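You operate a simulated robot arm through the tools that you are given. There is no shell and no other tool. Be economical: measure what you need, move in short steps, check, and stop when the job is done.

The job below is to be done with a simulated robot arm. You get a single attempt, and the scene is never put back.

JOB
Stop the filter pump, shut the inlet and rinse the blue-handled strainer clean in the blue basin.
Fine: put the strainer back in the beige pot and shut the pot lid; red pump button first; leave other valves and nuts.

Only the result counts: the job must be done as asked and must still hold three seconds after the hand-in. Knocking over, shifting, dropping, spilling or breaking anything else fails it. Lids that push on must go on centred and level and be pressed home; caps that screw on are set level and turned clockwise until they are tight.

ROBOT AND FRAMES
A 7-joint arm with a two-finger parallel gripper on a trunk, on a base that drives. Base frame: it is fixed to the floor where the robot stands at the start and does not move with it; the origin is under the middle of the robot, x ahead of it, y to its left, z up. Lengths are in mm, angles in degrees, forces in N, time in s.
With the tool pointing down near the work surface it reaches from about 240 to 500 mm from the robot's upright axis, wherever it stands. Its first joint turns from -166.0 to 166.0 degrees. Places, roughly: beige pot [500, 900, 900]; beige pot lid [500, 900, 1000]; far left wing nut [600, 800, 1400]; far right wing nut [800, 300, 1400]; filter drain valve [400, 400, 400]; filter inlet valve [400, 1000, 500]; filter outlet valve [800, 200, 700]; filter vent valve [500, 700, 1100]; grey filter table [-500, 1250, 500]; near left wing nut [500, 600, 1400]; near right wing nut [500, 400, 1400]; red pump button [800, 100, 400]. Payload 3.91 kg.
The TCP is the grasp point between the finger pads, 30 mm short of the fingertips. In the tool frame z runs along the fingers and y along their closing line. Largest opening 110 mm; finger width 20, thickness 10; the body of the gripper, 48 by 112 mm, starts 55 mm behind the TCP.
Orientation is that of the tool frame in the base frame, as [roll, pitch, yaw] about the fixed x, y, z axes, in that order (R = Rz(yaw) Ry(pitch) Rx(roll)). With the fingers straight down and closing along the base's y, the tool's x points along the base's -x, its y along +y and its z along -z.

CONTROLS
- The arm moves only by the tool drive_tool. Its argument "rows" is a list of rows, each a list of 7 numbers: the shift along the base's x, y, z in mm, then the turn, a rotation vector about the base's x, y, z in degrees, then the gripper command, from -1 (fully open) to 1 (shut), values between in proportion. In form: [[x, y, z, rx, ry, rz, grip], ...]. A call has 1 to 20 rows; each row is the pose to reach, as a shift and turn from the pose commanded when the call began. Rows are played at 5 a second. More than 50 mm and 8.6 degrees between two rows, or a gripper value outside its range, and nothing of the call is played. A pose out of reach is approached as far as the arm can. The call stops where the force on the tool passes 40 N (or 10 N more than at its start, if that is more) or the arm is blocked; 0.2 s more then pass. The fingers move at their own pace (about 153 mm/s each) and stop on an object; they squeeze with about 35 N. The grip force told is the motor's: it shows also when the fingers shut on nothing. Time passes only in rows, and 0.2 s behind the last, so rows that repeat a pose let the fingers close. It gives the time, the measured TCP pose, the force on the tool (base axes), the opening and the grip force at its end, in the units of the frame above (readings bear some noise), with the torque about the TCP (base axes, N m) and any sound that the robot's microphone picked up, and new pictures: "show" is both (left out), scene, wrist or none.
- Cameras (640 x 400 px; columns grow to the right, rows downward): "scene" is now at [5.3, 182.3, 1519.7]; the picture's right is [0.36, -0.93, 0.00], its down [-0.54, -0.21, -0.81] and it looks along [0.76, 0.30, -0.58] (base axes); focal length 214 px, centre (320, 200). "wrist" rides on the gripper at [77, 7, -115] in the tool frame; the picture's right is [-0.09, 1.00, 0.00], its down [-0.80, -0.07, -0.59] and it looks along [-0.59, -0.05, 0.80] (tool axes); focal length 270 px, centre (320, 200). There is no depth. A picture from a camera that has moved, and an enlarged one, comes with that camera's place and axes in the base frame and with its lens.
- lift_body(by): slides the trunk up (or, below 0, down) by that many mm; the arm and the scene camera ride with it, the base frame stays. It gives what a move gives, with no picture.
- roll_base(legs): drives the robot by 1 to 6 legs, each [ahead, turn to the left] in mm and degrees, along the robot's own axes; the way and the turn of a leg run together, so that a leg with both is an arc; at most 1500 mm and 180 degrees a leg. The arm and the cameras ride along, it lands a little off, and it stops where it bumps. It gives what a move gives, and a new picture of the scene camera.
- turn_head(pan, tilt): turns the head with the scene camera to pan (to the left, within 155 degrees either way) and tilt (down, from -29 to 69), counted from straight ahead of the robot. It gives what a move gives, and a new picture of the scene camera.
- enlarge(camera, box): a new picture of the part [left, top, right, bottom] of that camera's present view, enlarged. The clock stands still meanwhile.
- job_done(): hands the job in; it is judged then, once.

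Work in short steps. Places have to be worked out from the pictures, the camera data and where the tool is seen: move nearer, look again, correct. Check each grasp and each placing, and mend what went wrong. You have 120 turns and 260 pictures in all, those below and enlarged ones among them. Open the gripper and draw the arm clear of the work before you hand the job in, unless the task says otherwise; then end with one line.

The tools are called after "Request:" as a command line: name --pt "numbers of a row" for each row, then --argument value for the rest, lists and objects as JSON in quotes. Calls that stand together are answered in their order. drive_tool: Moves the arm, as the interface text tells. Its arguments: {"type":"object","properties":{"rows":{"type":"array"},"show":{"type":"string","enum":["both","scene","wrist","none"]}},"required":["rows"]} The other tools are called the same way: lift_body (by) slides the trunk up or down; roll_base (legs) drives the base; turn_head (pan, tilt) turns the head that bears the scene camera; enlarge (camera, box) takes an enlarged picture of a part of a camera's view; job_done () hands the job in.

At the start:

```text
clock: 0.0
position: [205.9, 266.7, 1402.7]
ee_rot: [179.8, 0.1, -180.0]
contact_force: [-0.3, -0.5, -0.7]
moment: [-0.01, -0.01, 0.01]
opening: 109.9
grasp_force: 0.1
trunk travel left (down, up): [-487.0, 123.0]
robot x, y, heading: [2.5, -0.6, -0.2]
head pan, tilt: [21.4, 35.6]
```

scene: 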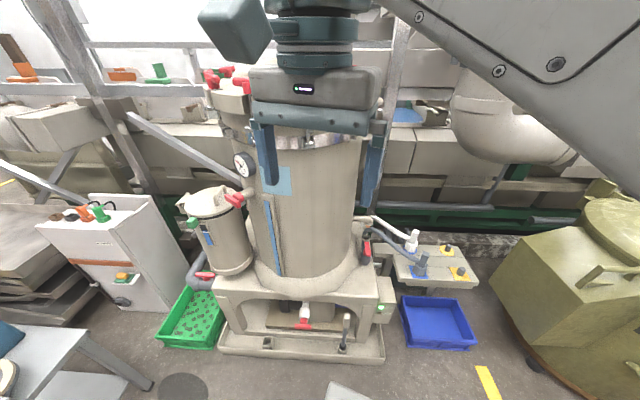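
wrist: 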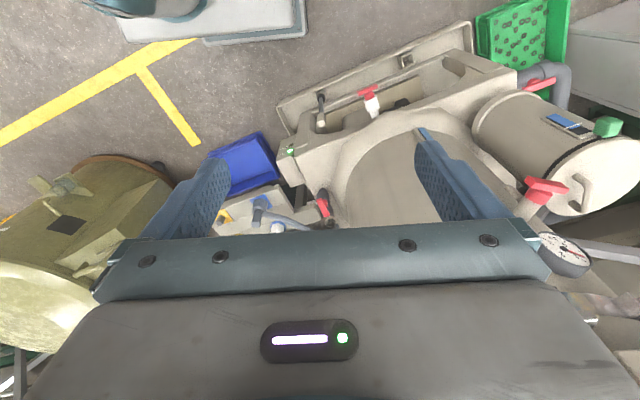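

The pictures show the filter unit ahead, with the pot at left and the basins on the floor. I enlarge parts to identify the button, valve and pot.

Request:
enlarge --camera "scene" --box '[160, 160, 320, 300]'

Request:
enlarge --camera "scene" --box '[320, 200, 500, 360]'

Request:
enlarge --camera "scene" --box '[0, 160, 240, 360]'

```text
2.86 times, centred on (240, 230) of scene
camera zoom: at [5.3, 182.3, 1519.7], right [0.36, -0.93, 0.0], down [-0.54, -0.21, -0.81], along [0.76, 0.3, -0.58], focal length 613 px, centre (549, 114)
```

zoom: 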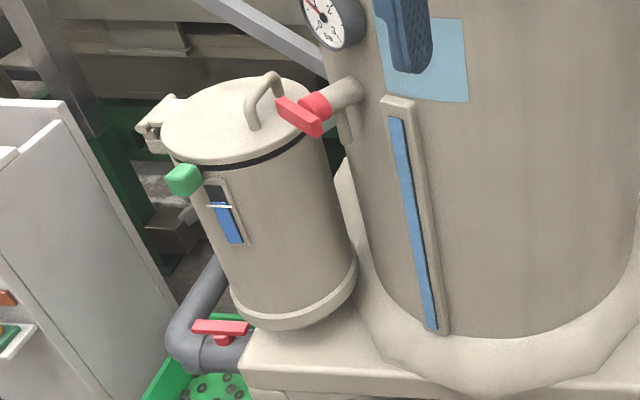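

```text
2.50 times, centred on (410, 280) of scene
camera zoom: at [5.3, 182.3, 1519.7], right [0.36, -0.93, 0.0], down [-0.54, -0.21, -0.81], along [0.76, 0.3, -0.58], focal length 536 px, centre (95, 0)
```

zoom: 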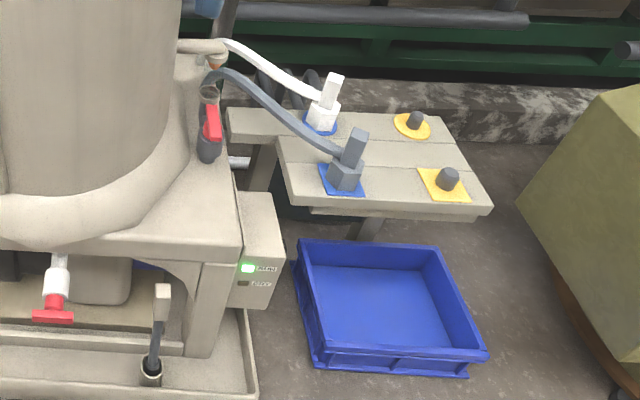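

```text
2.00 times, centred on (120, 260) of scene
camera zoom: at [5.3, 182.3, 1519.7], right [0.36, -0.93, 0.0], down [-0.54, -0.21, -0.81], along [0.76, 0.3, -0.58], focal length 429 px, centre (720, 80)
```

zoom: 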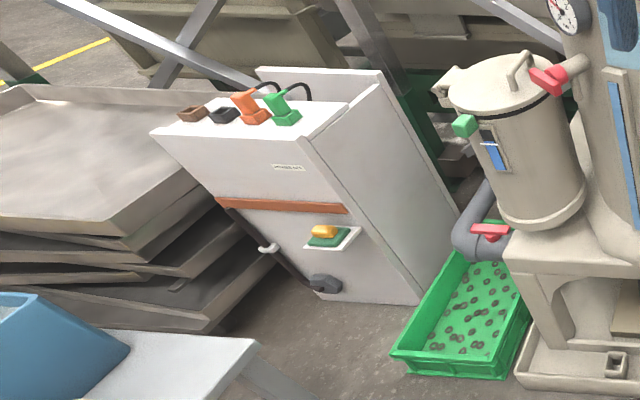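

I look to the left and behind with the head to see the grey table and other basins.

Request:
turn_head --pan 80 --tilt 40

Request:
turn_head --pan 130 --tilt 40

Request:
turn_head --pan -40 --tilt 40

```text
clock: 1.3
position: [204.8, 265.7, 1402.3]
ee_rot: [179.8, 0.1, -179.9]
contact_force: [-0.7, 0.1, -0.2]
moment: [0.03, 0.04, 0.02]
opening: 110.0
grasp_force: 0.0
trunk travel left (down, up): [-487.0, 123.0]
robot x, y, heading: [-0.1, -2.4, -0.3]
head pan, tilt: [80.0, 40.0]
camera scene: at [-61.6, 234.0, 1513.1], right [0.98, -0.17, 0.0], down [-0.11, -0.63, -0.77], along [0.13, 0.75, -0.64], focal length 214 px, centre (320, 200)
```

scene: 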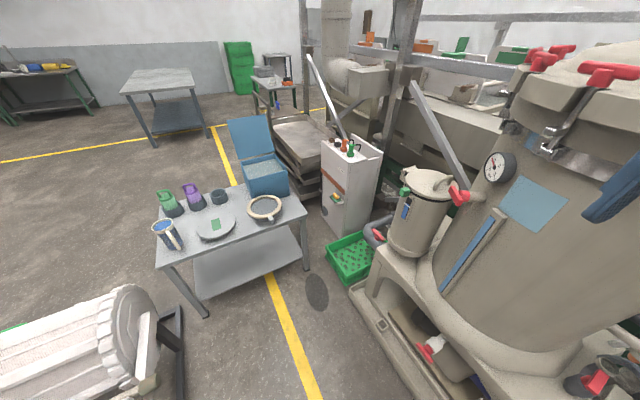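

```text
clock: 2.5
position: [206.2, 266.2, 1402.0]
ee_rot: [179.8, 0.1, 180.0]
contact_force: [0.0, -0.8, 0.3]
moment: [-0.03, -0.02, 0.02]
opening: 110.1
grasp_force: 0.1
trunk travel left (down, up): [-487.0, 123.0]
robot x, y, heading: [0.0, 3.0, 0.1]
head pan, tilt: [130.0, 40.0]
camera scene: at [-131.0, 215.5, 1513.1], right [0.77, 0.64, 0.0], down [0.41, -0.49, -0.77], along [-0.49, 0.59, -0.64], focal length 214 px, centre (320, 200)
```

scene: 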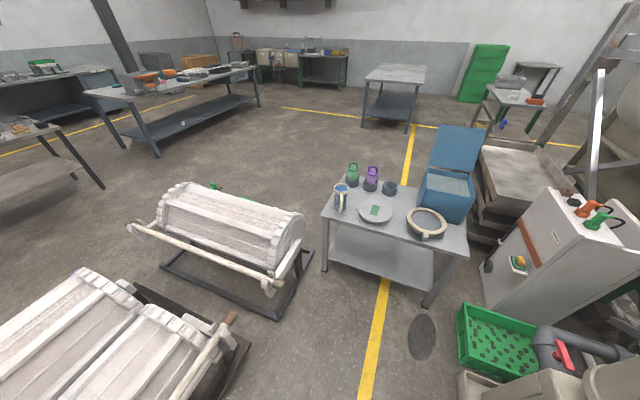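

```text
clock: 5.0
position: [207.1, 267.1, 1401.7]
ee_rot: [179.8, 0.1, -179.8]
contact_force: [0.4, -0.7, 0.6]
moment: [0.03, 0.02, 0.01]
opening: 110.0
grasp_force: 0.1
trunk travel left (down, up): [-487.0, 123.0]
robot x, y, heading: [0.9, -0.9, 0.1]
head pan, tilt: [-40.0, 40.0]
camera scene: at [-11.3, 95.7, 1513.2], right [-0.64, -0.77, 0.0], down [-0.49, 0.41, -0.77], along [0.59, -0.49, -0.64], focal length 214 px, centre (320, 200)
```

scene: 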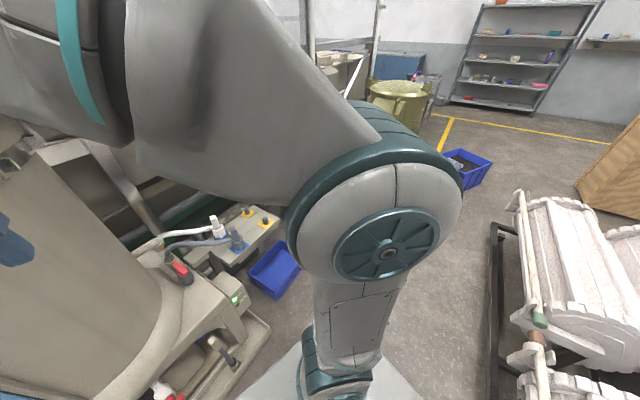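

I turn back to the grey table for a detailed look.

Request:
turn_head --pan 115 --tilt 45

Request:
enlarge --camera "scene" --box '[220, 60, 420, 200]'

```text
clock: 7.4
position: [206.8, 266.4, 1402.5]
ee_rot: [179.8, 0.1, 180.0]
contact_force: [0.1, -0.1, -0.5]
moment: [0.01, 0.01, 0.01]
opening: 109.8
grasp_force: 0.0
trunk travel left (down, up): [-487.0, 123.0]
robot x, y, heading: [-0.4, 0.6, 0.0]
head pan, tilt: [115.0, 45.0]
camera scene: at [-110.8, 224.0, 1505.9], right [0.91, 0.42, 0.0], down [0.3, -0.64, -0.71], along [-0.3, 0.64, -0.71], focal length 214 px, centre (320, 200)
```

scene: 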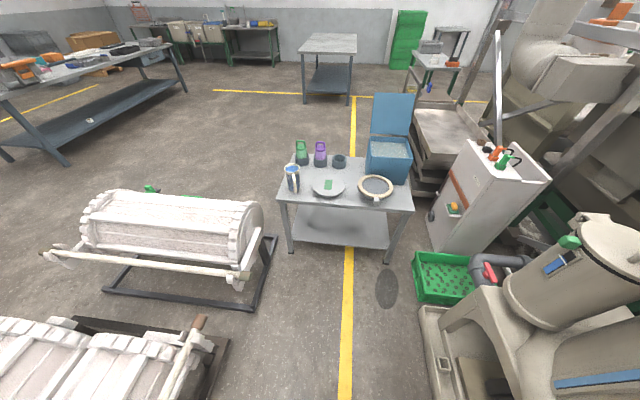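

```text
2.86 times, centred on (320, 130) of scene
camera zoom: at [-110.8, 224.0, 1505.9], right [0.91, 0.42, 0.0], down [0.3, -0.64, -0.71], along [-0.3, 0.64, -0.71], focal length 613 px, centre (320, 400)
```

zoom: 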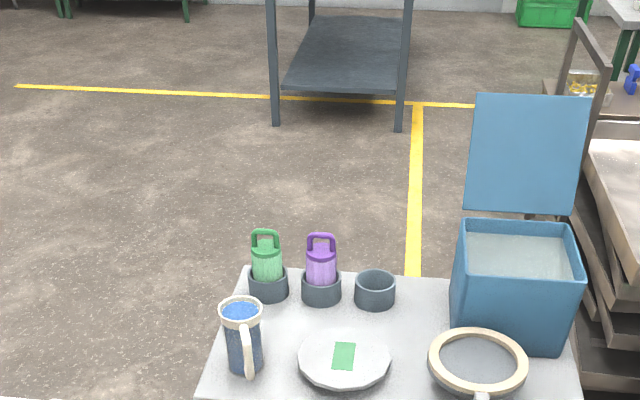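

The pump box is the first job. I point the head at it and zoom.

Request:
turn_head --pan 0 --tilt 55

Request:
enlarge --camera "scene" --box '[280, 100, 400, 190]'

```text
clock: 9.4
position: [206.0, 267.7, 1402.3]
ee_rot: [179.9, 0.1, -180.0]
contact_force: [-0.4, 0.2, 0.0]
moment: [-0.04, -0.04, -0.02]
opening: 110.0
grasp_force: 0.0
trunk travel left (down, up): [-487.0, 123.0]
robot x, y, heading: [-0.4, 0.5, 0.2]
head pan, tilt: [0.0, 55.0]
camera scene: at [-4.3, 150.3, 1492.5], right [0.0, -1.0, 0.0], down [-0.82, 0.0, -0.57], along [0.57, 0.0, -0.82], focal length 214 px, centre (320, 200)
```

scene: 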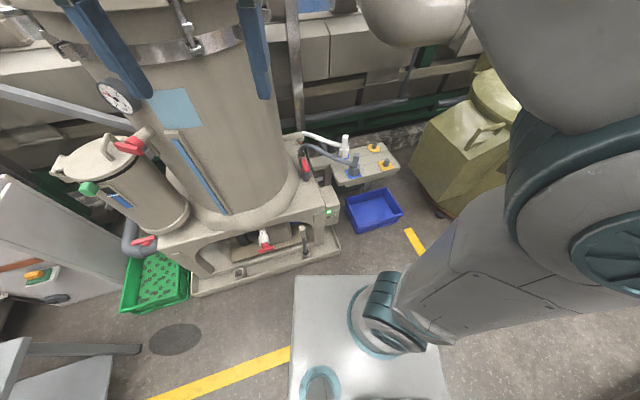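

```text
4.44 times, centred on (340, 145) of scene
camera zoom: at [-4.3, 150.3, 1492.5], right [0.0, -1.0, 0.0], down [-0.82, 0.0, -0.57], along [0.57, 0.0, -0.82], focal length 953 px, centre (231, 444)
```

zoom: 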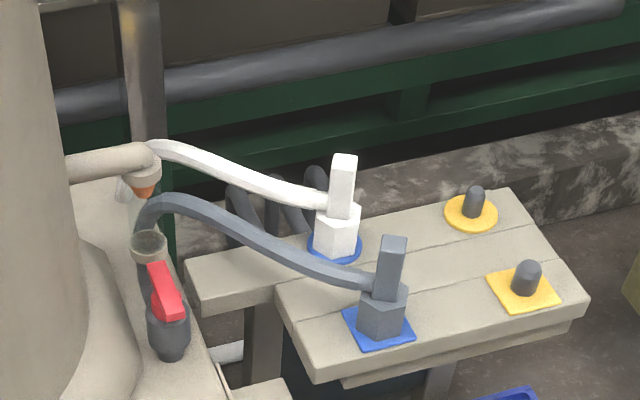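

Request:
enlarge --camera "scene" --box '[270, 180, 350, 240]'

```text
6.67 times, centred on (310, 210) of scene
camera zoom: at [-4.3, 150.3, 1492.5], right [0.0, -1.0, 0.0], down [-0.82, 0.0, -0.57], along [0.57, 0.0, -0.82], focal length 1430 px, centre (387, 133)
```

zoom: 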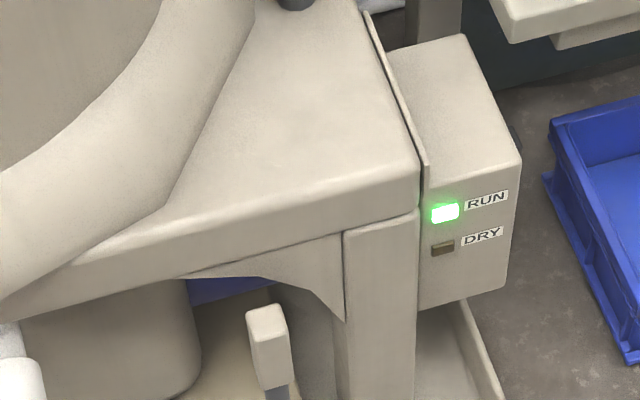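

The lamps RUN/DRY are on the front, so the red button must be on the box's right side. I check the robot's own footprint before driving.

Request:
turn_head --pan -10 --tilt 69

Request:
turn_head --pan 90 --tilt 69

```text
clock: 10.1
position: [205.4, 266.4, 1401.6]
ee_rot: [179.8, 0.2, -179.9]
contact_force: [-0.3, 0.0, -0.9]
moment: [0.01, 0.0, 0.02]
opening: 109.7
grasp_force: 0.1
trunk travel left (down, up): [-487.0, 123.0]
robot x, y, heading: [-0.3, -0.3, -0.0]
head pan, tilt: [-10.0, 68.8]
camera scene: at [-21.3, 140.6, 1477.1], right [-0.17, -0.98, 0.0], down [-0.92, 0.16, -0.36], along [0.36, -0.06, -0.93], focal length 214 px, centre (320, 200)
```

scene: 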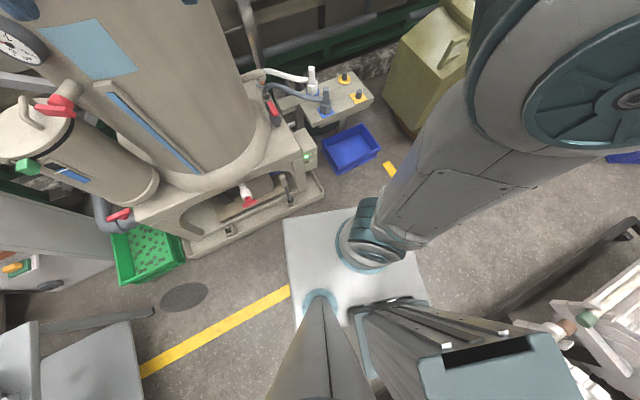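

```text
clock: 11.9
position: [206.8, 266.1, 1401.7]
ee_rot: [179.8, 0.2, -179.9]
contact_force: [-0.2, 0.9, 0.2]
moment: [-0.03, 0.0, 0.0]
opening: 109.8
grasp_force: 0.0
trunk travel left (down, up): [-487.0, 123.0]
robot x, y, heading: [0.7, 0.8, 0.2]
head pan, tilt: [90.0, 68.8]
camera scene: at [-76.4, 206.2, 1477.0], right [1.0, 0.0, 0.0], down [0.0, -0.93, -0.36], along [0.0, 0.36, -0.93], focal length 214 px, centre (320, 200)
```

scene: 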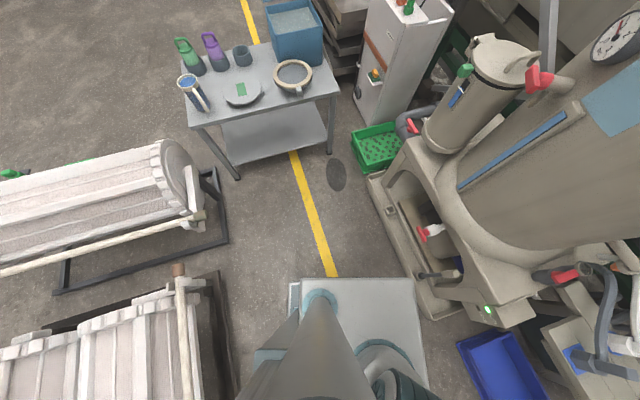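

The deck is about ±160 × ±215 mm around the robot's axis. I drive to the right front of the machine to see the right side of the pump box, staying clear of the blue crate.

Request:
roll_base --legs '[[0, -37], [670, 0], [0, 37]]'

Request:
turn_head --pan 60 --tilt 60

```text
clock: 16.8
position: [782.9, -274.8, 1402.3]
ee_rot: [179.8, 0.1, 142.3]
contact_force: [1.2, -0.1, 0.0]
moment: [-0.02, 0.0, 0.02]
opening: 110.0
grasp_force: 0.0
trunk travel left (down, up): [-487.0, 123.0]
robot x, y, heading: [456.9, -356.1, -37.9]
head pan, tilt: [90.0, 68.8]
stopped in leg 2: the robot was blocked; the commanded pose is now the measured one
camera scene: at [523.6, -147.9, 1477.0], right [0.79, -0.62, 0.0], down [-0.57, -0.73, -0.36], along [0.22, 0.29, -0.93], focal length 214 px, centre (320, 200)
```

scene: 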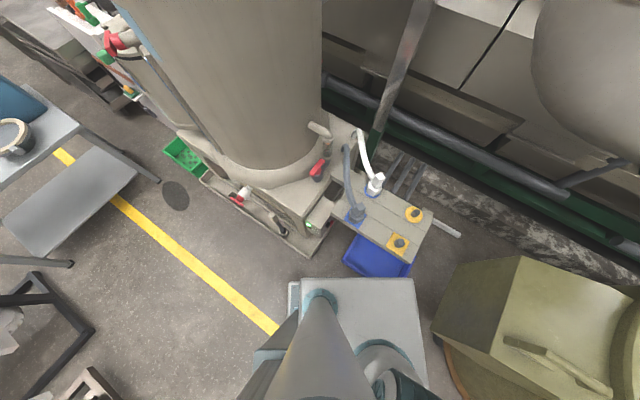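

```text
clock: 17.8
position: [781.1, -272.9, 1402.8]
ee_rot: [179.8, 0.2, 142.3]
contact_force: [1.0, 0.6, -0.8]
moment: [0.03, 0.0, 0.02]
opening: 110.0
grasp_force: 0.0
trunk travel left (down, up): [-487.0, 123.0]
robot x, y, heading: [453.7, -355.3, -38.2]
head pan, tilt: [60.0, 60.0]
camera scene: at [549.3, -165.9, 1486.4], right [0.38, -0.93, 0.0], down [-0.8, -0.33, -0.5], along [0.46, 0.19, -0.87], focal length 214 px, centre (320, 200)
```

scene: 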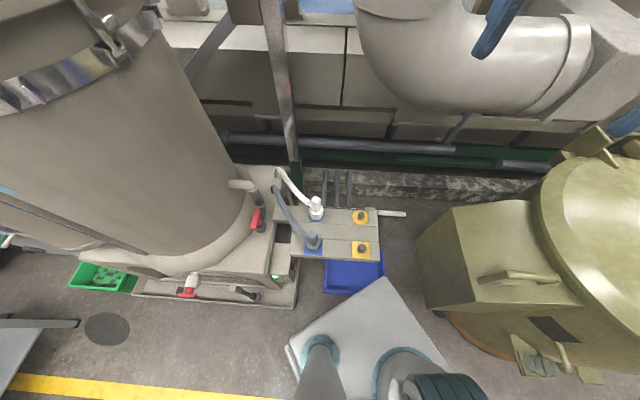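

The base was blocked. I zoom on the crate to check whether it was touched and what blocked it.

Request:
enlarge --camera "scene" --box '[220, 180, 400, 300]'

Request:
turn_head --pan 10 --tilt 69

```text
3.33 times, centred on (310, 240) of scene
camera zoom: at [549.3, -165.9, 1486.4], right [0.38, -0.93, 0.0], down [-0.8, -0.33, -0.5], along [0.46, 0.19, -0.87], focal length 715 px, centre (353, 67)
```

zoom: 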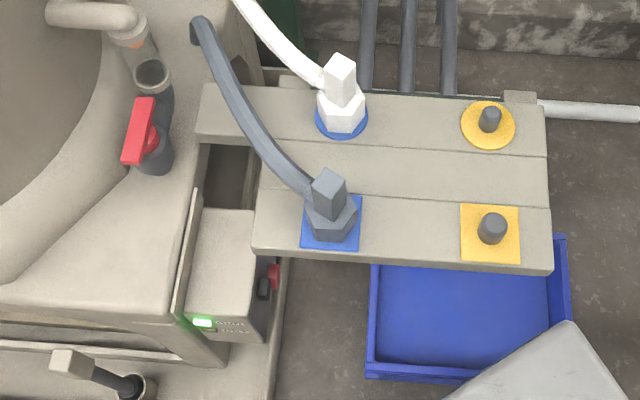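

```text
clock: 18.9
position: [781.4, -273.1, 1402.1]
ee_rot: [179.9, 0.2, 142.3]
contact_force: [0.2, -0.2, 0.3]
moment: [0.0, 0.03, 0.0]
opening: 110.0
grasp_force: 0.1
trunk travel left (down, up): [-487.0, 123.0]
robot x, y, heading: [456.2, -350.6, -37.8]
head pan, tilt: [10.0, 68.8]
camera scene: at [537.0, -217.2, 1477.0], right [-0.47, -0.88, 0.0], down [-0.82, 0.44, -0.36], along [0.32, -0.17, -0.93], focal length 214 px, centre (320, 200)
```

scene: 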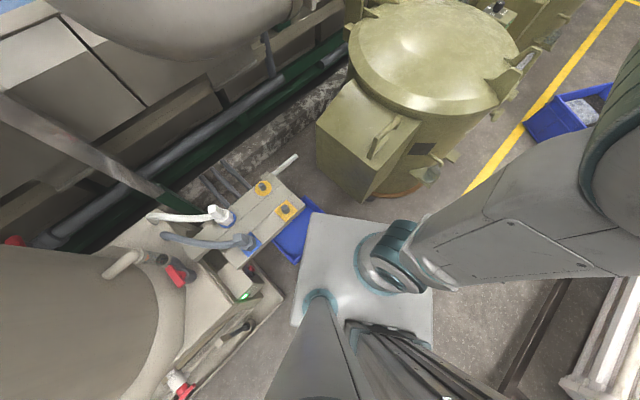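

The red button is on the box's right side near (740, 42, ~420), about 490 mm from the robot, so I can press it from here. I lower the trunk first; the TCP comes to about z 920, clear of everything.

Request:
lift_body --by -400

Request:
turn_head --pan 65 --tilt 50

Request:
enlarge --camera "scene" --box '[220, 180, 420, 320]'

```text
clock: 22.8
position: [780.3, -274.3, 1003.7]
ee_rot: [179.8, 0.2, 142.3]
contact_force: [1.3, -0.6, 0.5]
moment: [0.0, -0.02, 0.0]
opening: 110.0
grasp_force: 0.2
trunk travel left (down, up): [-87.0, 523.0]
robot x, y, heading: [458.5, -355.5, -37.8]
head pan, tilt: [10.0, 68.8]
```

```text
clock: 24.0
position: [781.7, -273.7, 1002.2]
ee_rot: [179.8, 0.2, 142.2]
contact_force: [0.4, 0.8, -0.7]
moment: [0.02, -0.01, -0.04]
opening: 110.1
grasp_force: 0.1
trunk travel left (down, up): [-87.0, 523.0]
robot x, y, heading: [455.8, -359.8, -38.1]
head pan, tilt: [65.0, 50.0]
camera scene: at [556.1, -156.0, 1098.9], right [0.46, -0.89, 0.0], down [-0.68, -0.35, -0.64], along [0.57, 0.29, -0.77], focal length 214 px, centre (320, 200)
```

scene: 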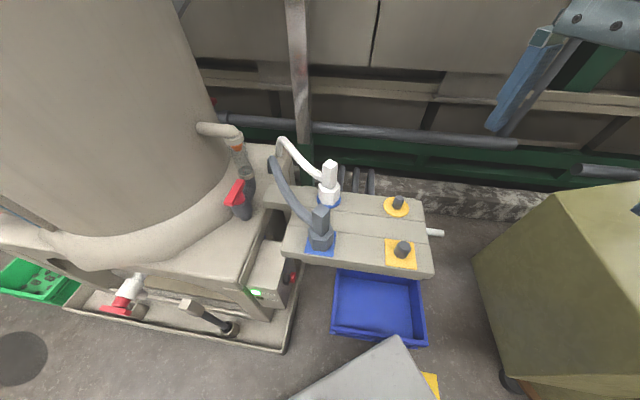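

```text
2.86 times, centred on (320, 250) of scene
camera zoom: at [556.1, -156.0, 1098.9], right [0.46, -0.89, 0.0], down [-0.68, -0.35, -0.64], along [0.57, 0.29, -0.77], focal length 613 px, centre (320, 57)
```

zoom: 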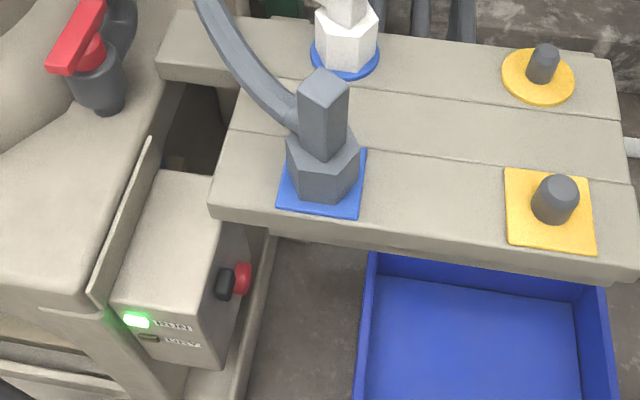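

The button is at roughly (752, 42, 370). I'll bring the tool down in front of it with the closing line vertical, so the narrow side of the gripper faces the bench; first a shift and yaw.

Request:
drive_tool --pt "-17 20 -33 0 0 4.4 0" --pt "-34 41 -66 0 0 8.8 1" --pt "-51 61 -100 0 0 13.2 1" --pt "-68 82 -133 0 0 17.6 1" --pt "-85 103 -166 0 0 22 1" --pt "-101 123 -200 0 0 26.5 1" --show "scene"

```text
clock: 25.4
position: [680.7, -149.6, 800.6]
ee_rot: [179.6, 0.3, 169.0]
contact_force: [-0.3, 0.1, 0.7]
moment: [0.02, 0.0, 0.0]
opening: 0.1
grasp_force: 35.0
trunk travel left (down, up): [-87.0, 523.0]
robot x, y, heading: [454.6, -356.8, -38.2]
head pan, tilt: [65.0, 50.0]
camera scene: at [555.9, -156.1, 1099.0], right [0.46, -0.89, 0.0], down [-0.68, -0.35, -0.64], along [0.57, 0.29, -0.77], focal length 214 px, centre (320, 200)
```

scene: 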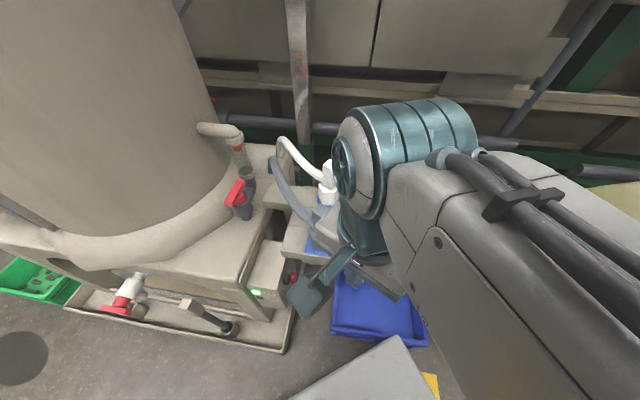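

Tool moved as planned. Now tilt it 72° so the fingers point at the box, while lowering to z≈480.

Request:
drive_tool --pt "4 3 -20 7.84 -1.6 0 1" --pt "8 6 -50 15.7 -3.2 0 1" --pt "12 10 -85 23.5 -4.8 0 1" --pt "16 14 -120 31.4 -6.4 0 1" --pt "20 18 -160 39.2 -8 0 1" --pt "25 22 -200 47 -9.6 0 1" --pt "30 30 -240 54.9 -11.2 0 1" --pt "36 40 -280 62.7 -12.8 0 1" --pt "42 50 -310 70.6 -14.4 0 1"

```text
clock: 27.0
position: [753.3, -88.2, 595.4]
ee_rot: [123.1, 0.2, 170.4]
contact_force: [-62.8, -72.9, 56.1]
moment: [0.97, -0.23, 0.8]
opening: 0.0
grasp_force: 35.2
out of reach, approached as far as the arm can: row 5, 6, 7, 8
trunk travel left (down, up): [-87.0, 523.0]
robot x, y, heading: [460.1, -357.6, -38.3]
head pan, tilt: [65.0, 50.0]
stopped in row 8: the force on the tool passed its limit (the readings are from after the stop); the commanded pose is now the measured one
camera scene: at [534.3, -184.1, 1109.9], right [0.45, -0.89, -0.01], down [-0.67, -0.33, -0.67], along [0.59, 0.31, -0.75], focal length 214 px, centre (320, 200)
camera wrist: at [662.0, -166.2, 661.7], right [0.17, 0.52, 0.84], down [0.7, -0.66, 0.27], along [0.69, 0.54, -0.48], focal length 270 px, centre (320, 200)
```

scene: 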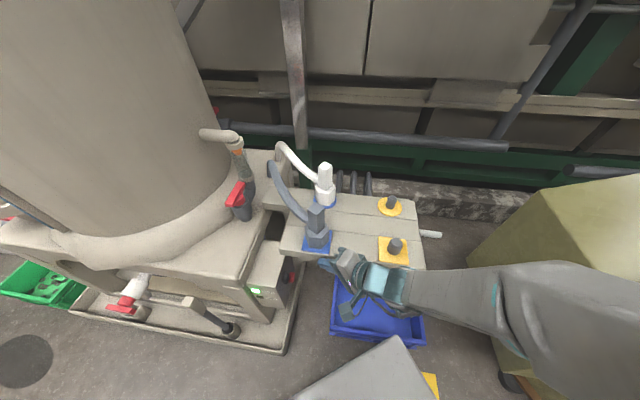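
wrist: 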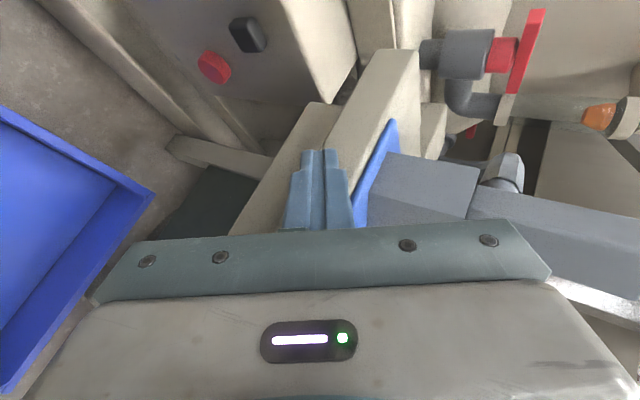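

The fingertips ran into the grey plug on the bench. I back off along the force direction and look again.

Request:
drive_tool --pt "-15 -15 15 0 0 0 1" --pt "-35 -30 40 0 0 0 1" --pt "-60 -45 60 0 0 0 1"

Request:
enlarge --camera "scene" --box '[220, 160, 420, 300]'

```text
clock: 27.6
position: [753.5, -82.1, 590.4]
ee_rot: [127.8, -2.5, 171.2]
contact_force: [-26.7, -11.0, -13.2]
moment: [-0.47, 0.49, 0.58]
opening: 0.0
grasp_force: 35.1
out of reach, approached as far as the arm can: row 1, 2
trunk travel left (down, up): [-87.0, 523.0]
robot x, y, heading: [452.8, -355.8, -38.2]
head pan, tilt: [65.0, 50.0]
stopped in row 2: the force on the tool passed its limit (the readings are from after the stop); the commanded pose is now the measured one
camera scene: at [554.1, -155.9, 1098.7], right [0.46, -0.89, 0.0], down [-0.68, -0.35, -0.64], along [0.57, 0.29, -0.77], focal length 214 px, centre (320, 200)
camera wrist: at [666.6, -156.6, 669.1], right [0.21, 0.58, 0.78], down [0.73, -0.63, 0.27], along [0.65, 0.51, -0.56], focal length 270 px, centre (320, 200)
```

scene: 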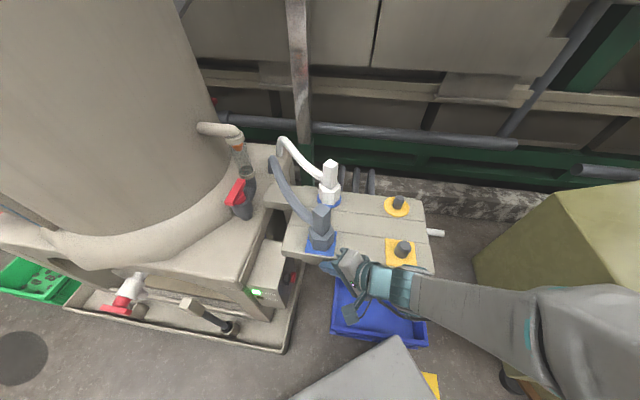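
wrist: 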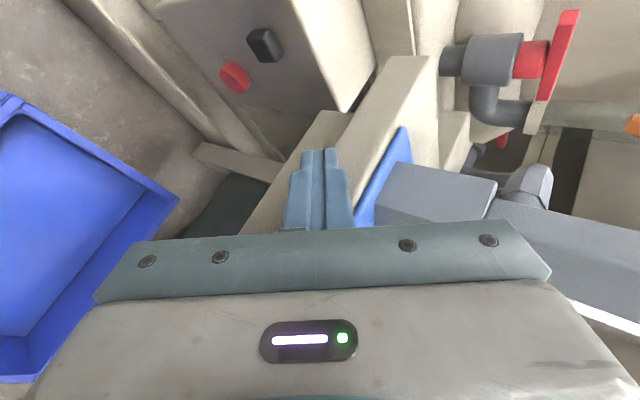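

```text
2.86 times, centred on (320, 230) of scene
camera zoom: at [554.1, -155.9, 1098.7], right [0.46, -0.89, 0.0], down [-0.68, -0.35, -0.64], along [0.57, 0.29, -0.77], focal length 613 px, centre (320, 114)
```

zoom: 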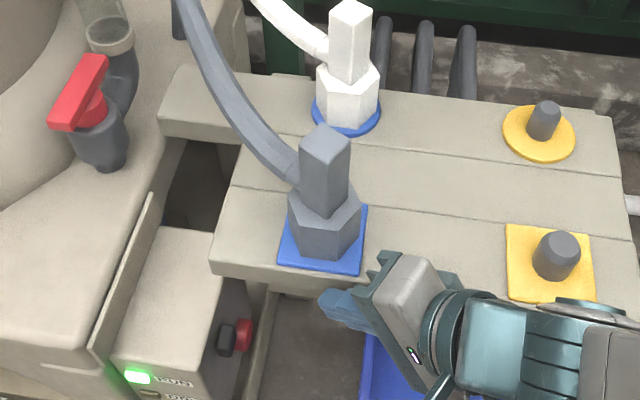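

The fingers are clear of the bench, so the contact must be elsewhere on the arm. I look at the elbow side.

Request:
turn_head --pan 10 --tilt 60

Request:
turn_head --pan -40 --tilt 69

```text
clock: 28.8
position: [752.3, -84.0, 596.5]
ee_rot: [127.1, -2.1, 170.9]
contact_force: [-31.3, 5.3, -11.0]
moment: [-0.25, 0.5, 0.98]
opening: 0.0
grasp_force: 34.9
trunk travel left (down, up): [-87.0, 523.0]
robot x, y, heading: [453.2, -358.6, -37.7]
head pan, tilt: [10.0, 60.0]
camera scene: at [544.3, -221.5, 1086.5], right [-0.47, -0.88, 0.0], down [-0.77, 0.4, -0.5], along [0.44, -0.23, -0.87], focal length 214 px, centre (320, 200)
```

scene: 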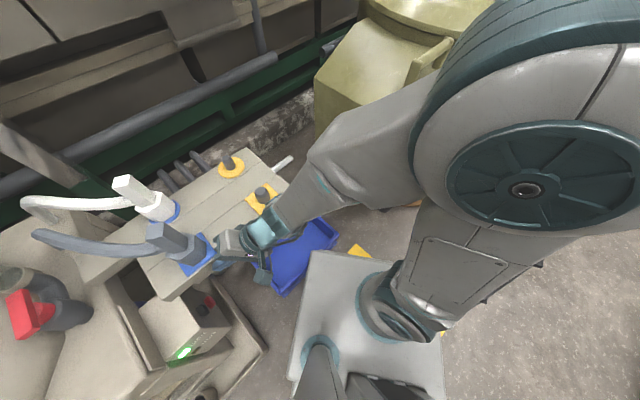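

```text
clock: 30.0
position: [753.9, -85.4, 596.7]
ee_rot: [127.2, -2.2, 170.8]
contact_force: [-35.8, -0.6, -2.5]
moment: [-0.06, 0.37, 0.95]
opening: 0.0
grasp_force: 34.0
trunk travel left (down, up): [-87.0, 523.0]
robot x, y, heading: [456.0, -356.9, -37.9]
head pan, tilt: [-40.0, 68.8]
camera scene: at [496.7, -246.0, 1077.2], right [-0.98, -0.21, 0.0], down [-0.2, 0.91, -0.36], along [0.08, -0.35, -0.93], focal length 214 px, centre (320, 200)
```

scene: 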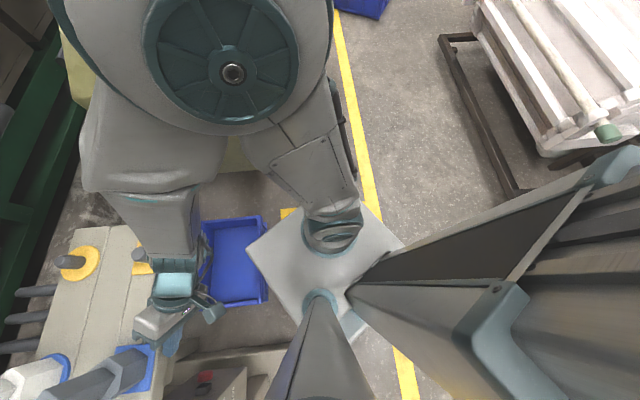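

The bench top is actually at z≈610 with its front edge passing the fingertips: that's the contact. The button is lower, beneath the bench line at about (755, 50, 350). I untilt and withdraw toward −x/−y and up.

Request:
drive_tool --pt "-8 -10 10 -6 1.2 0 1" --pt "-25 -25 30 -12 2.4 0 1" --pt "-50 -40 50 -18 3.6 0 1" --pt "-75 -50 70 -24 4.8 0 1"

```text
clock: 31.0
position: [680.9, -134.3, 665.8]
ee_rot: [151.4, -2.7, 169.6]
contact_force: [0.5, 0.0, 0.0]
moment: [0.01, 0.0, 0.0]
opening: 0.0
grasp_force: 34.7
trunk travel left (down, up): [-87.0, 523.0]
robot x, y, heading: [456.7, -357.3, -37.9]
head pan, tilt: [-40.0, 68.8]
camera scene: at [498.9, -246.0, 1077.0], right [-0.98, -0.21, 0.0], down [-0.2, 0.91, -0.36], along [0.08, -0.35, -0.93], focal length 214 px, centre (320, 200)
camera wrist: at [601.6, -170.0, 772.9], right [0.27, 0.84, 0.47], down [0.75, -0.49, 0.45], along [0.61, 0.23, -0.76], focal length 270 px, centre (320, 200)
```

scene: 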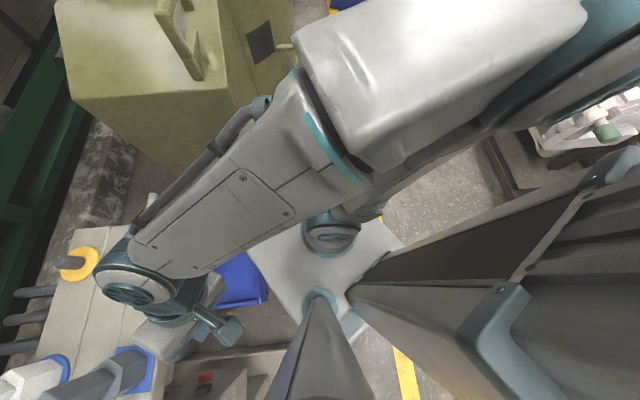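
wrist: 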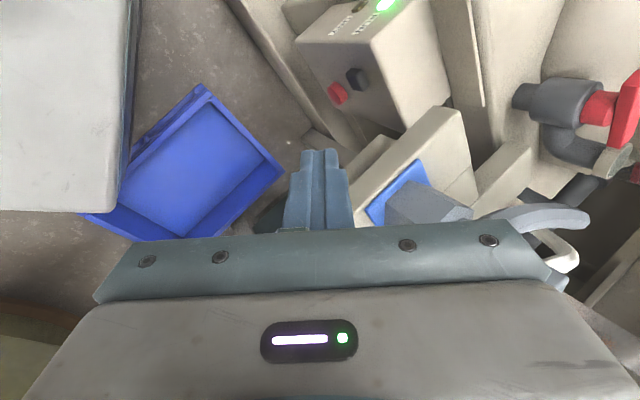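

Free now, and all sightlines agree the button is about (754, 53, 348). I lower the trunk the rest, then tilt to ~45° and descend in front of the bench.

Request:
lift_body --by -85

Request:
drive_tool --pt "0 5 -25 4 -2 0 1" --pt "2 12 -55 8 -4 0 1" --pt "5 20 -90 11 -6 0 1" --pt "9 30 -125 14 -8 0 1" --pt "14 45 -155 16 -10 0 1"

```text
clock: 32.2
position: [680.6, -135.2, 580.8]
ee_rot: [151.4, -2.7, 169.7]
contact_force: [0.0, -0.1, 0.1]
moment: [0.05, 0.02, -0.04]
opening: 0.0
grasp_force: 35.2
trunk travel left (down, up): [-2.0, 608.0]
robot x, y, heading: [453.8, -359.0, -37.8]
head pan, tilt: [-40.0, 68.8]
```

```text
clock: 33.4
position: [736.1, -48.3, 427.9]
ee_rot: [134.1, 4.2, 169.4]
contact_force: [-0.3, -0.4, 1.2]
moment: [-0.01, -0.01, -0.02]
opening: 0.0
grasp_force: 35.1
out of reach, approached as far as the arm can: row 2, 3, 4, 5
trunk travel left (down, up): [-2.0, 608.0]
robot x, y, heading: [457.6, -353.7, -37.7]
head pan, tilt: [-40.0, 68.8]
camera scene: at [498.3, -246.3, 992.1], right [-0.98, -0.21, 0.0], down [-0.2, 0.91, -0.36], along [0.08, -0.35, -0.93], focal length 214 px, centre (320, 200)
camera wrist: at [640.3, -109.5, 506.0], right [0.16, 0.67, 0.72], down [0.67, -0.61, 0.42], along [0.72, 0.42, -0.55], focal length 270 px, centre (320, 200)
```

scene: 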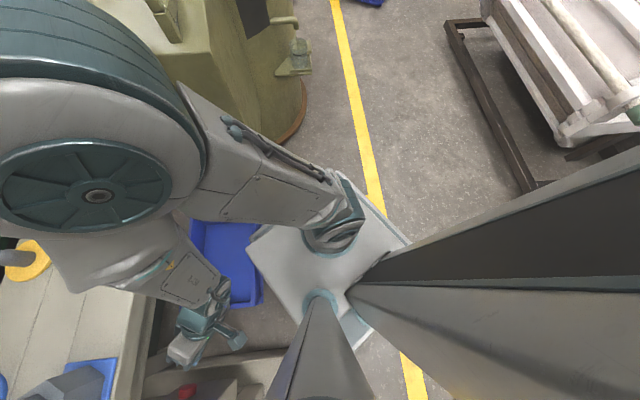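
wrist: 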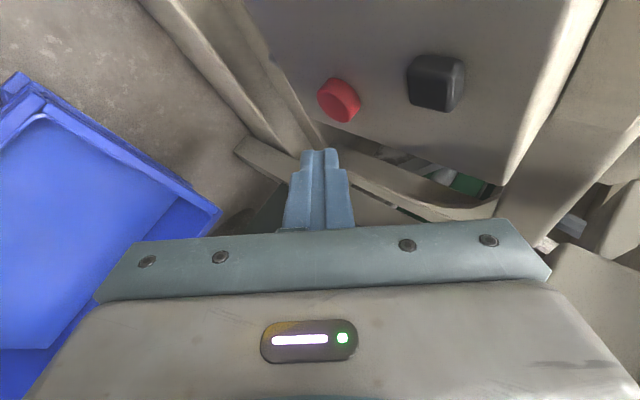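

The button sightline again gives (754, 53, 350). The path's free; I move to just before it, tilting 15° more so the gripper body stays off the box.

Request:
drive_tool --pt "5 10 -20 4.9 -1 0 1" --pt "10 20 -40 9.8 -2 0 1" --pt "14 32 -58 14.7 -3 0 1" --pt "17 40 -70 14.7 -3 0 1"

```text
clock: 34.4
position: [753.2, -10.1, 359.2]
ee_rot: [118.9, 4.4, 168.3]
contact_force: [0.6, 0.4, -0.3]
moment: [-0.03, 0.0, 0.01]
opening: 0.3
grasp_force: 35.0
trunk travel left (down, up): [-2.0, 608.0]
robot x, y, heading: [451.6, -354.0, -37.8]
head pan, tilt: [-40.0, 68.8]
camera scene: at [498.6, -246.0, 992.0], right [-0.98, -0.21, 0.0], down [-0.2, 0.91, -0.36], along [0.08, -0.35, -0.93], focal length 214 px, centre (320, 200)
camera wrist: at [653.9, -87.7, 415.4], right [0.12, 0.47, 0.88], down [0.65, -0.7, 0.29], along [0.75, 0.54, -0.39], focal length 270 px, centre (320, 200)
```

scene: 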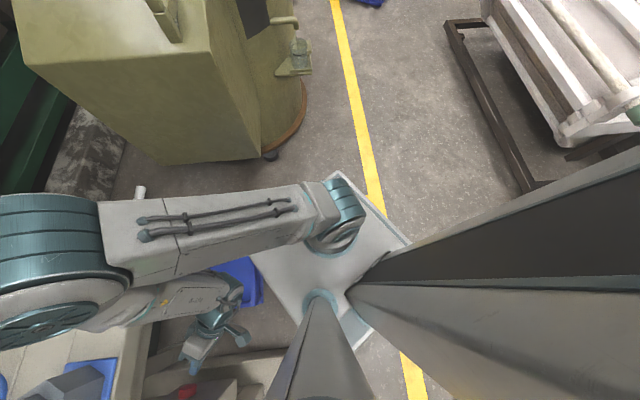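
wrist: 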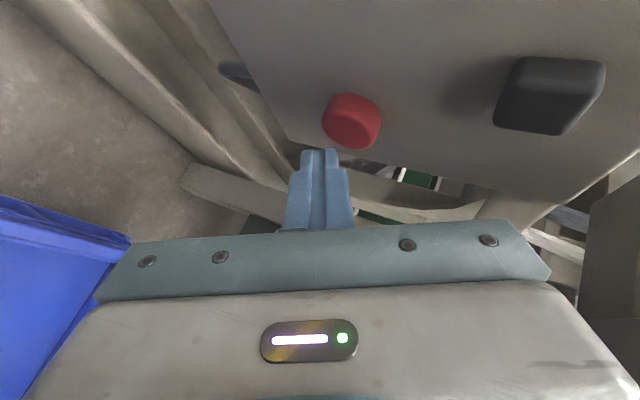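

The fingertip is about 38 mm from the red button and in line with it. I push along the button's axis and draw back.

Request:
drive_tool --pt "0 15 -3 0 0 0 1" --pt "-1 25 -3 0 0 0 1" --pt "-2 31 -3 0 0 0 1" --pt "-4 36 -3 0 0 0 1" --pt "-6 41 -3 0 0 0 1"

```text
clock: 35.6
position: [752.8, 22.8, 353.6]
ee_rot: [119.5, 4.3, 167.4]
contact_force: [-8.1, -94.5, 52.5]
moment: [-0.68, -0.05, -0.3]
opening: 0.2
grasp_force: 34.7
trunk travel left (down, up): [-2.0, 608.0]
robot x, y, heading: [455.3, -356.5, -38.5]
head pan, tilt: [-40.0, 68.8]
heard: click
stopped in row 5: the force on the tool passed its limit (the readings are from after the stop); the commanded pose is now the measured one
camera scene: at [500.3, -248.3, 992.4], right [-0.98, -0.2, 0.0], down [-0.18, 0.91, -0.36], along [0.07, -0.35, -0.93], focal length 214 px, centre (320, 200)
camera wrist: at [651.6, -53.6, 410.6], right [0.13, 0.48, 0.87], down [0.64, -0.71, 0.29], along [0.76, 0.52, -0.4], focal length 270 px, centre (320, 200)
```

scene: 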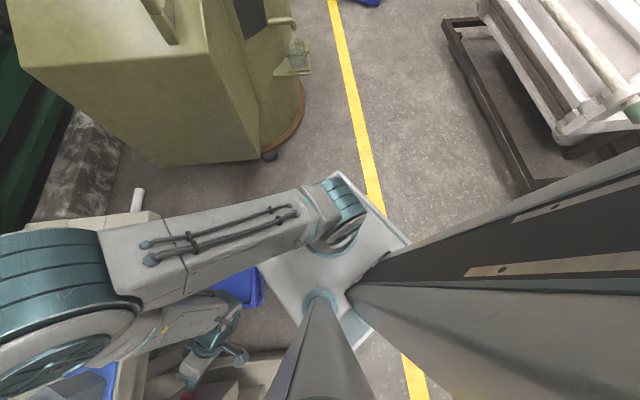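
wrist: 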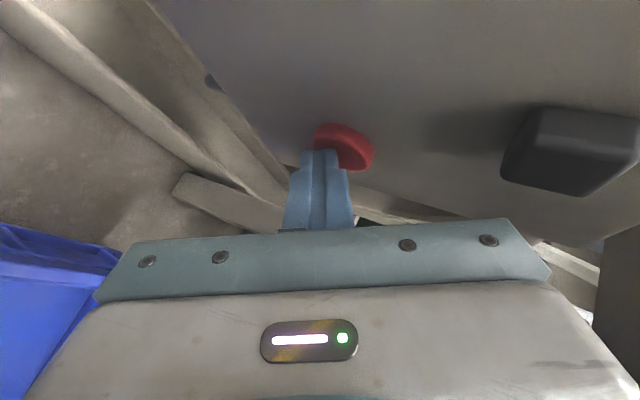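

A click was heard. I withdraw along the approach path (outwards, then up and away from the bench).

Request:
drive_tool --pt "4 -15 0 0 0 0 1" --pt "6 -35 2 0 0 0 1" --pt "0 -60 25 -5 1 0 1" --pt "-6 -75 50 -10 2 0 1" --show "none"

Request:
turn_head --pan 60 --tilt 45

Request:
enlarge --camera "scene" --box '[200, 170, 440, 330]'

```text
clock: 36.6
position: [745.8, -44.7, 402.7]
ee_rot: [129.7, 4.4, 168.6]
contact_force: [0.6, -0.8, -0.5]
moment: [-0.01, 0.0, -0.02]
opening: 0.0
grasp_force: 35.0
out of reach, approached as far as the arm can: row 4
trunk travel left (down, up): [-2.0, 608.0]
robot x, y, heading: [455.1, -355.5, -38.1]
head pan, tilt: [-40.0, 68.8]
```

```text
clock: 38.4
position: [746.8, -43.2, 403.7]
ee_rot: [129.6, 4.3, 168.7]
contact_force: [1.3, -0.1, -0.3]
moment: [-0.02, -0.02, -0.06]
opening: 0.0
grasp_force: 34.3
trunk travel left (down, up): [-2.0, 608.0]
robot x, y, heading: [451.8, -356.4, -38.0]
head pan, tilt: [60.0, 45.0]
camera scene: at [563.6, -161.7, 1020.8], right [0.37, -0.93, 0.0], down [-0.66, -0.26, -0.71], along [0.66, 0.26, -0.71], focal length 214 px, centre (320, 200)
```

scene: 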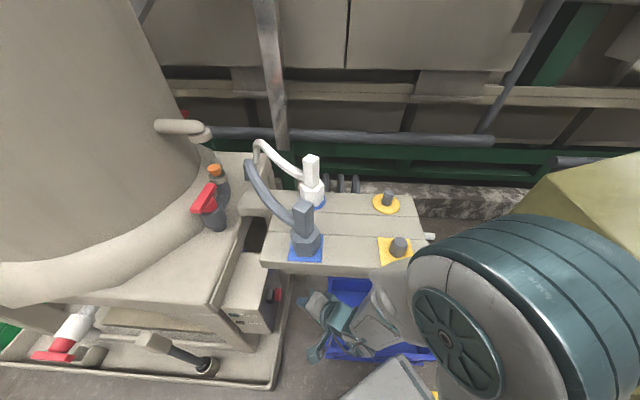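

```text
2.50 times, centred on (320, 250) of scene
camera zoom: at [563.6, -161.7, 1020.8], right [0.37, -0.93, 0.0], down [-0.66, -0.26, -0.71], along [0.66, 0.26, -0.71], focal length 536 px, centre (320, 75)
```

zoom: 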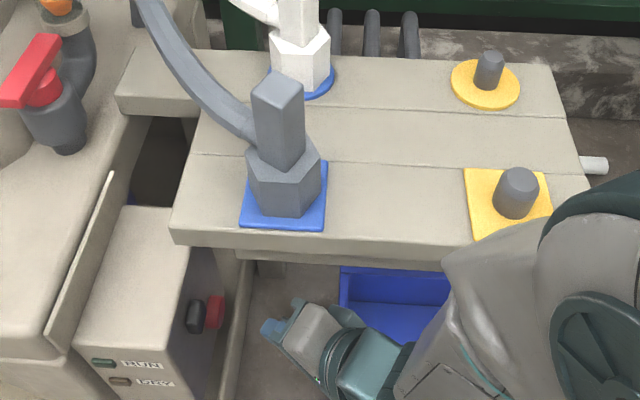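

The RUN lamp is out: pump stopped. Now I back the arm out and up the way it came, untilting.

Request:
drive_tool --pt "-10 -10 30 -5 1.5 0 1" --pt "-20 -30 65 -10 3 0 1" --pt "-35 -50 100 -15 5 0 1" --pt "-50 -70 135 -19 6 0 1" --pt "-65 -90 175 -22 7 0 1" --show "scene"

```text
clock: 39.6
position: [680.1, -135.8, 580.3]
ee_rot: [152.6, 1.7, 169.9]
contact_force: [0.2, -0.2, 1.4]
moment: [0.01, 0.01, 0.0]
opening: 0.1
grasp_force: 35.0
out of reach, approached as far as the arm can: row 2
trunk travel left (down, up): [-2.0, 608.0]
robot x, y, heading: [452.4, -359.0, -38.1]
head pan, tilt: [60.0, 45.0]
camera scene: at [563.9, -161.6, 1020.8], right [0.37, -0.93, 0.0], down [-0.66, -0.26, -0.71], along [0.66, 0.26, -0.71], focal length 214 px, centre (320, 200)
```

scene: 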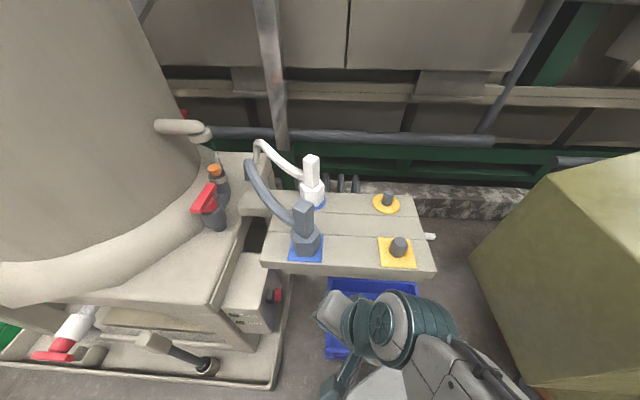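

Arm is clear. I raise the trunk for travel and drive to a spot in front of the pot and inlet valve: about (72, 814), heading 109° (right side to the machine).

Request:
lift_body --by 400

Request:
roll_base --legs '[[-330, 0], [0, 135.2], [600, 0]]'

```text
clock: 43.4
position: [678.8, -136.0, 979.0]
ee_rot: [152.5, 1.6, 169.9]
contact_force: [-0.4, 0.0, -0.5]
moment: [0.02, 0.01, 0.01]
opening: 0.0
grasp_force: 34.9
trunk travel left (down, up): [-402.0, 208.0]
robot x, y, heading: [450.7, -357.4, -38.1]
head pan, tilt: [60.0, 45.0]
```

```text
clock: 54.2
position: [-186.0, 442.3, 980.0]
ee_rot: [152.4, 1.6, -55.1]
contact_force: [-1.1, -0.4, -0.4]
moment: [-0.02, -0.03, 0.0]
opening: 0.0
grasp_force: 34.8
trunk travel left (down, up): [-402.0, 208.0]
robot x, y, heading: [131.3, 438.3, 96.7]
head pan, tilt: [60.0, 45.0]
camera scene: at [-85.8, 378.8, 1420.9], right [0.39, 0.92, 0.0], down [0.65, -0.28, -0.71], along [-0.65, 0.28, -0.71], focal length 214 px, centre (320, 200)
```

scene: 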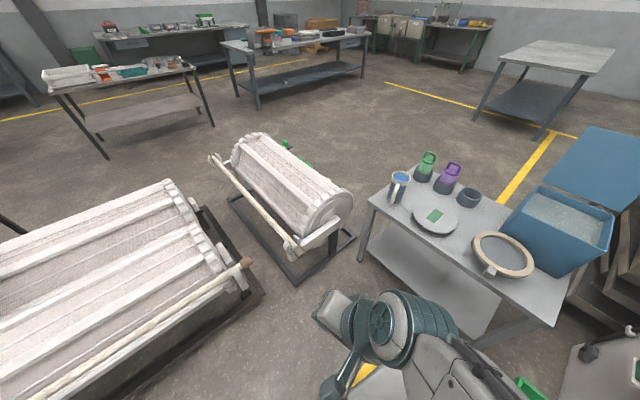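

View of the table: basin centre ≈ (-215, 1600), rim ≈ 700. I continue to the stance near the pot.

Request:
roll_base --legs '[[0, 2.2], [380, 0], [0, 10]]'

Request:
turn_head --pan -80 --tilt 45

```text
clock: 56.8
position: [-241.7, 767.4, 978.5]
ee_rot: [152.4, 1.6, -54.4]
contact_force: [-0.2, -0.2, -0.7]
moment: [0.01, -0.05, -0.01]
opening: 0.0
grasp_force: 35.5
trunk travel left (down, up): [-402.0, 208.0]
robot x, y, heading: [50.7, 767.7, 92.8]
head pan, tilt: [60.0, 45.0]
stopped in leg 2: the robot was blocked; the commanded pose is now the measured one
camera scene: at [-171.9, 720.8, 1420.9], right [0.46, 0.89, 0.0], down [0.63, -0.32, -0.71], along [-0.63, 0.32, -0.71], focal length 214 px, centre (320, 200)
```

scene: 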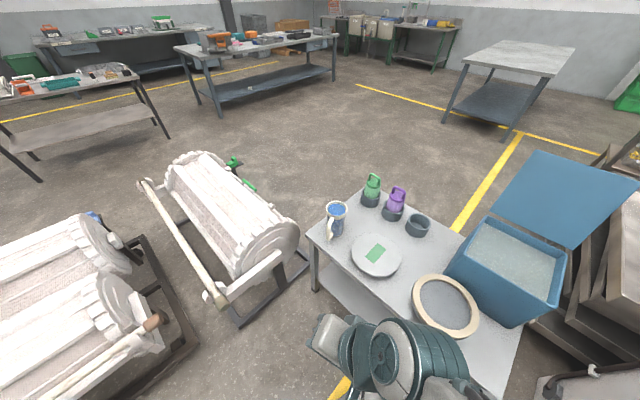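

```text
clock: 59.0
position: [-241.3, 767.9, 979.1]
ee_rot: [152.5, 1.6, -54.4]
contact_force: [-0.5, -1.2, 1.2]
moment: [0.03, 0.01, -0.01]
opening: 0.0
grasp_force: 35.3
trunk travel left (down, up): [-402.0, 208.0]
robot x, y, heading: [45.8, 765.7, 92.9]
head pan, tilt: [-80.0, 45.0]
camera scene: at [-20.5, 702.3, 1420.9], right [0.22, -0.97, 0.0], down [-0.69, -0.16, -0.71], along [0.69, 0.16, -0.71], focal length 214 px, centre (320, 200)
```

scene: 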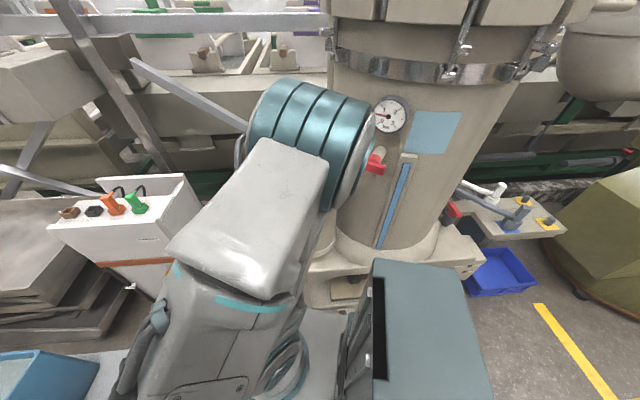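

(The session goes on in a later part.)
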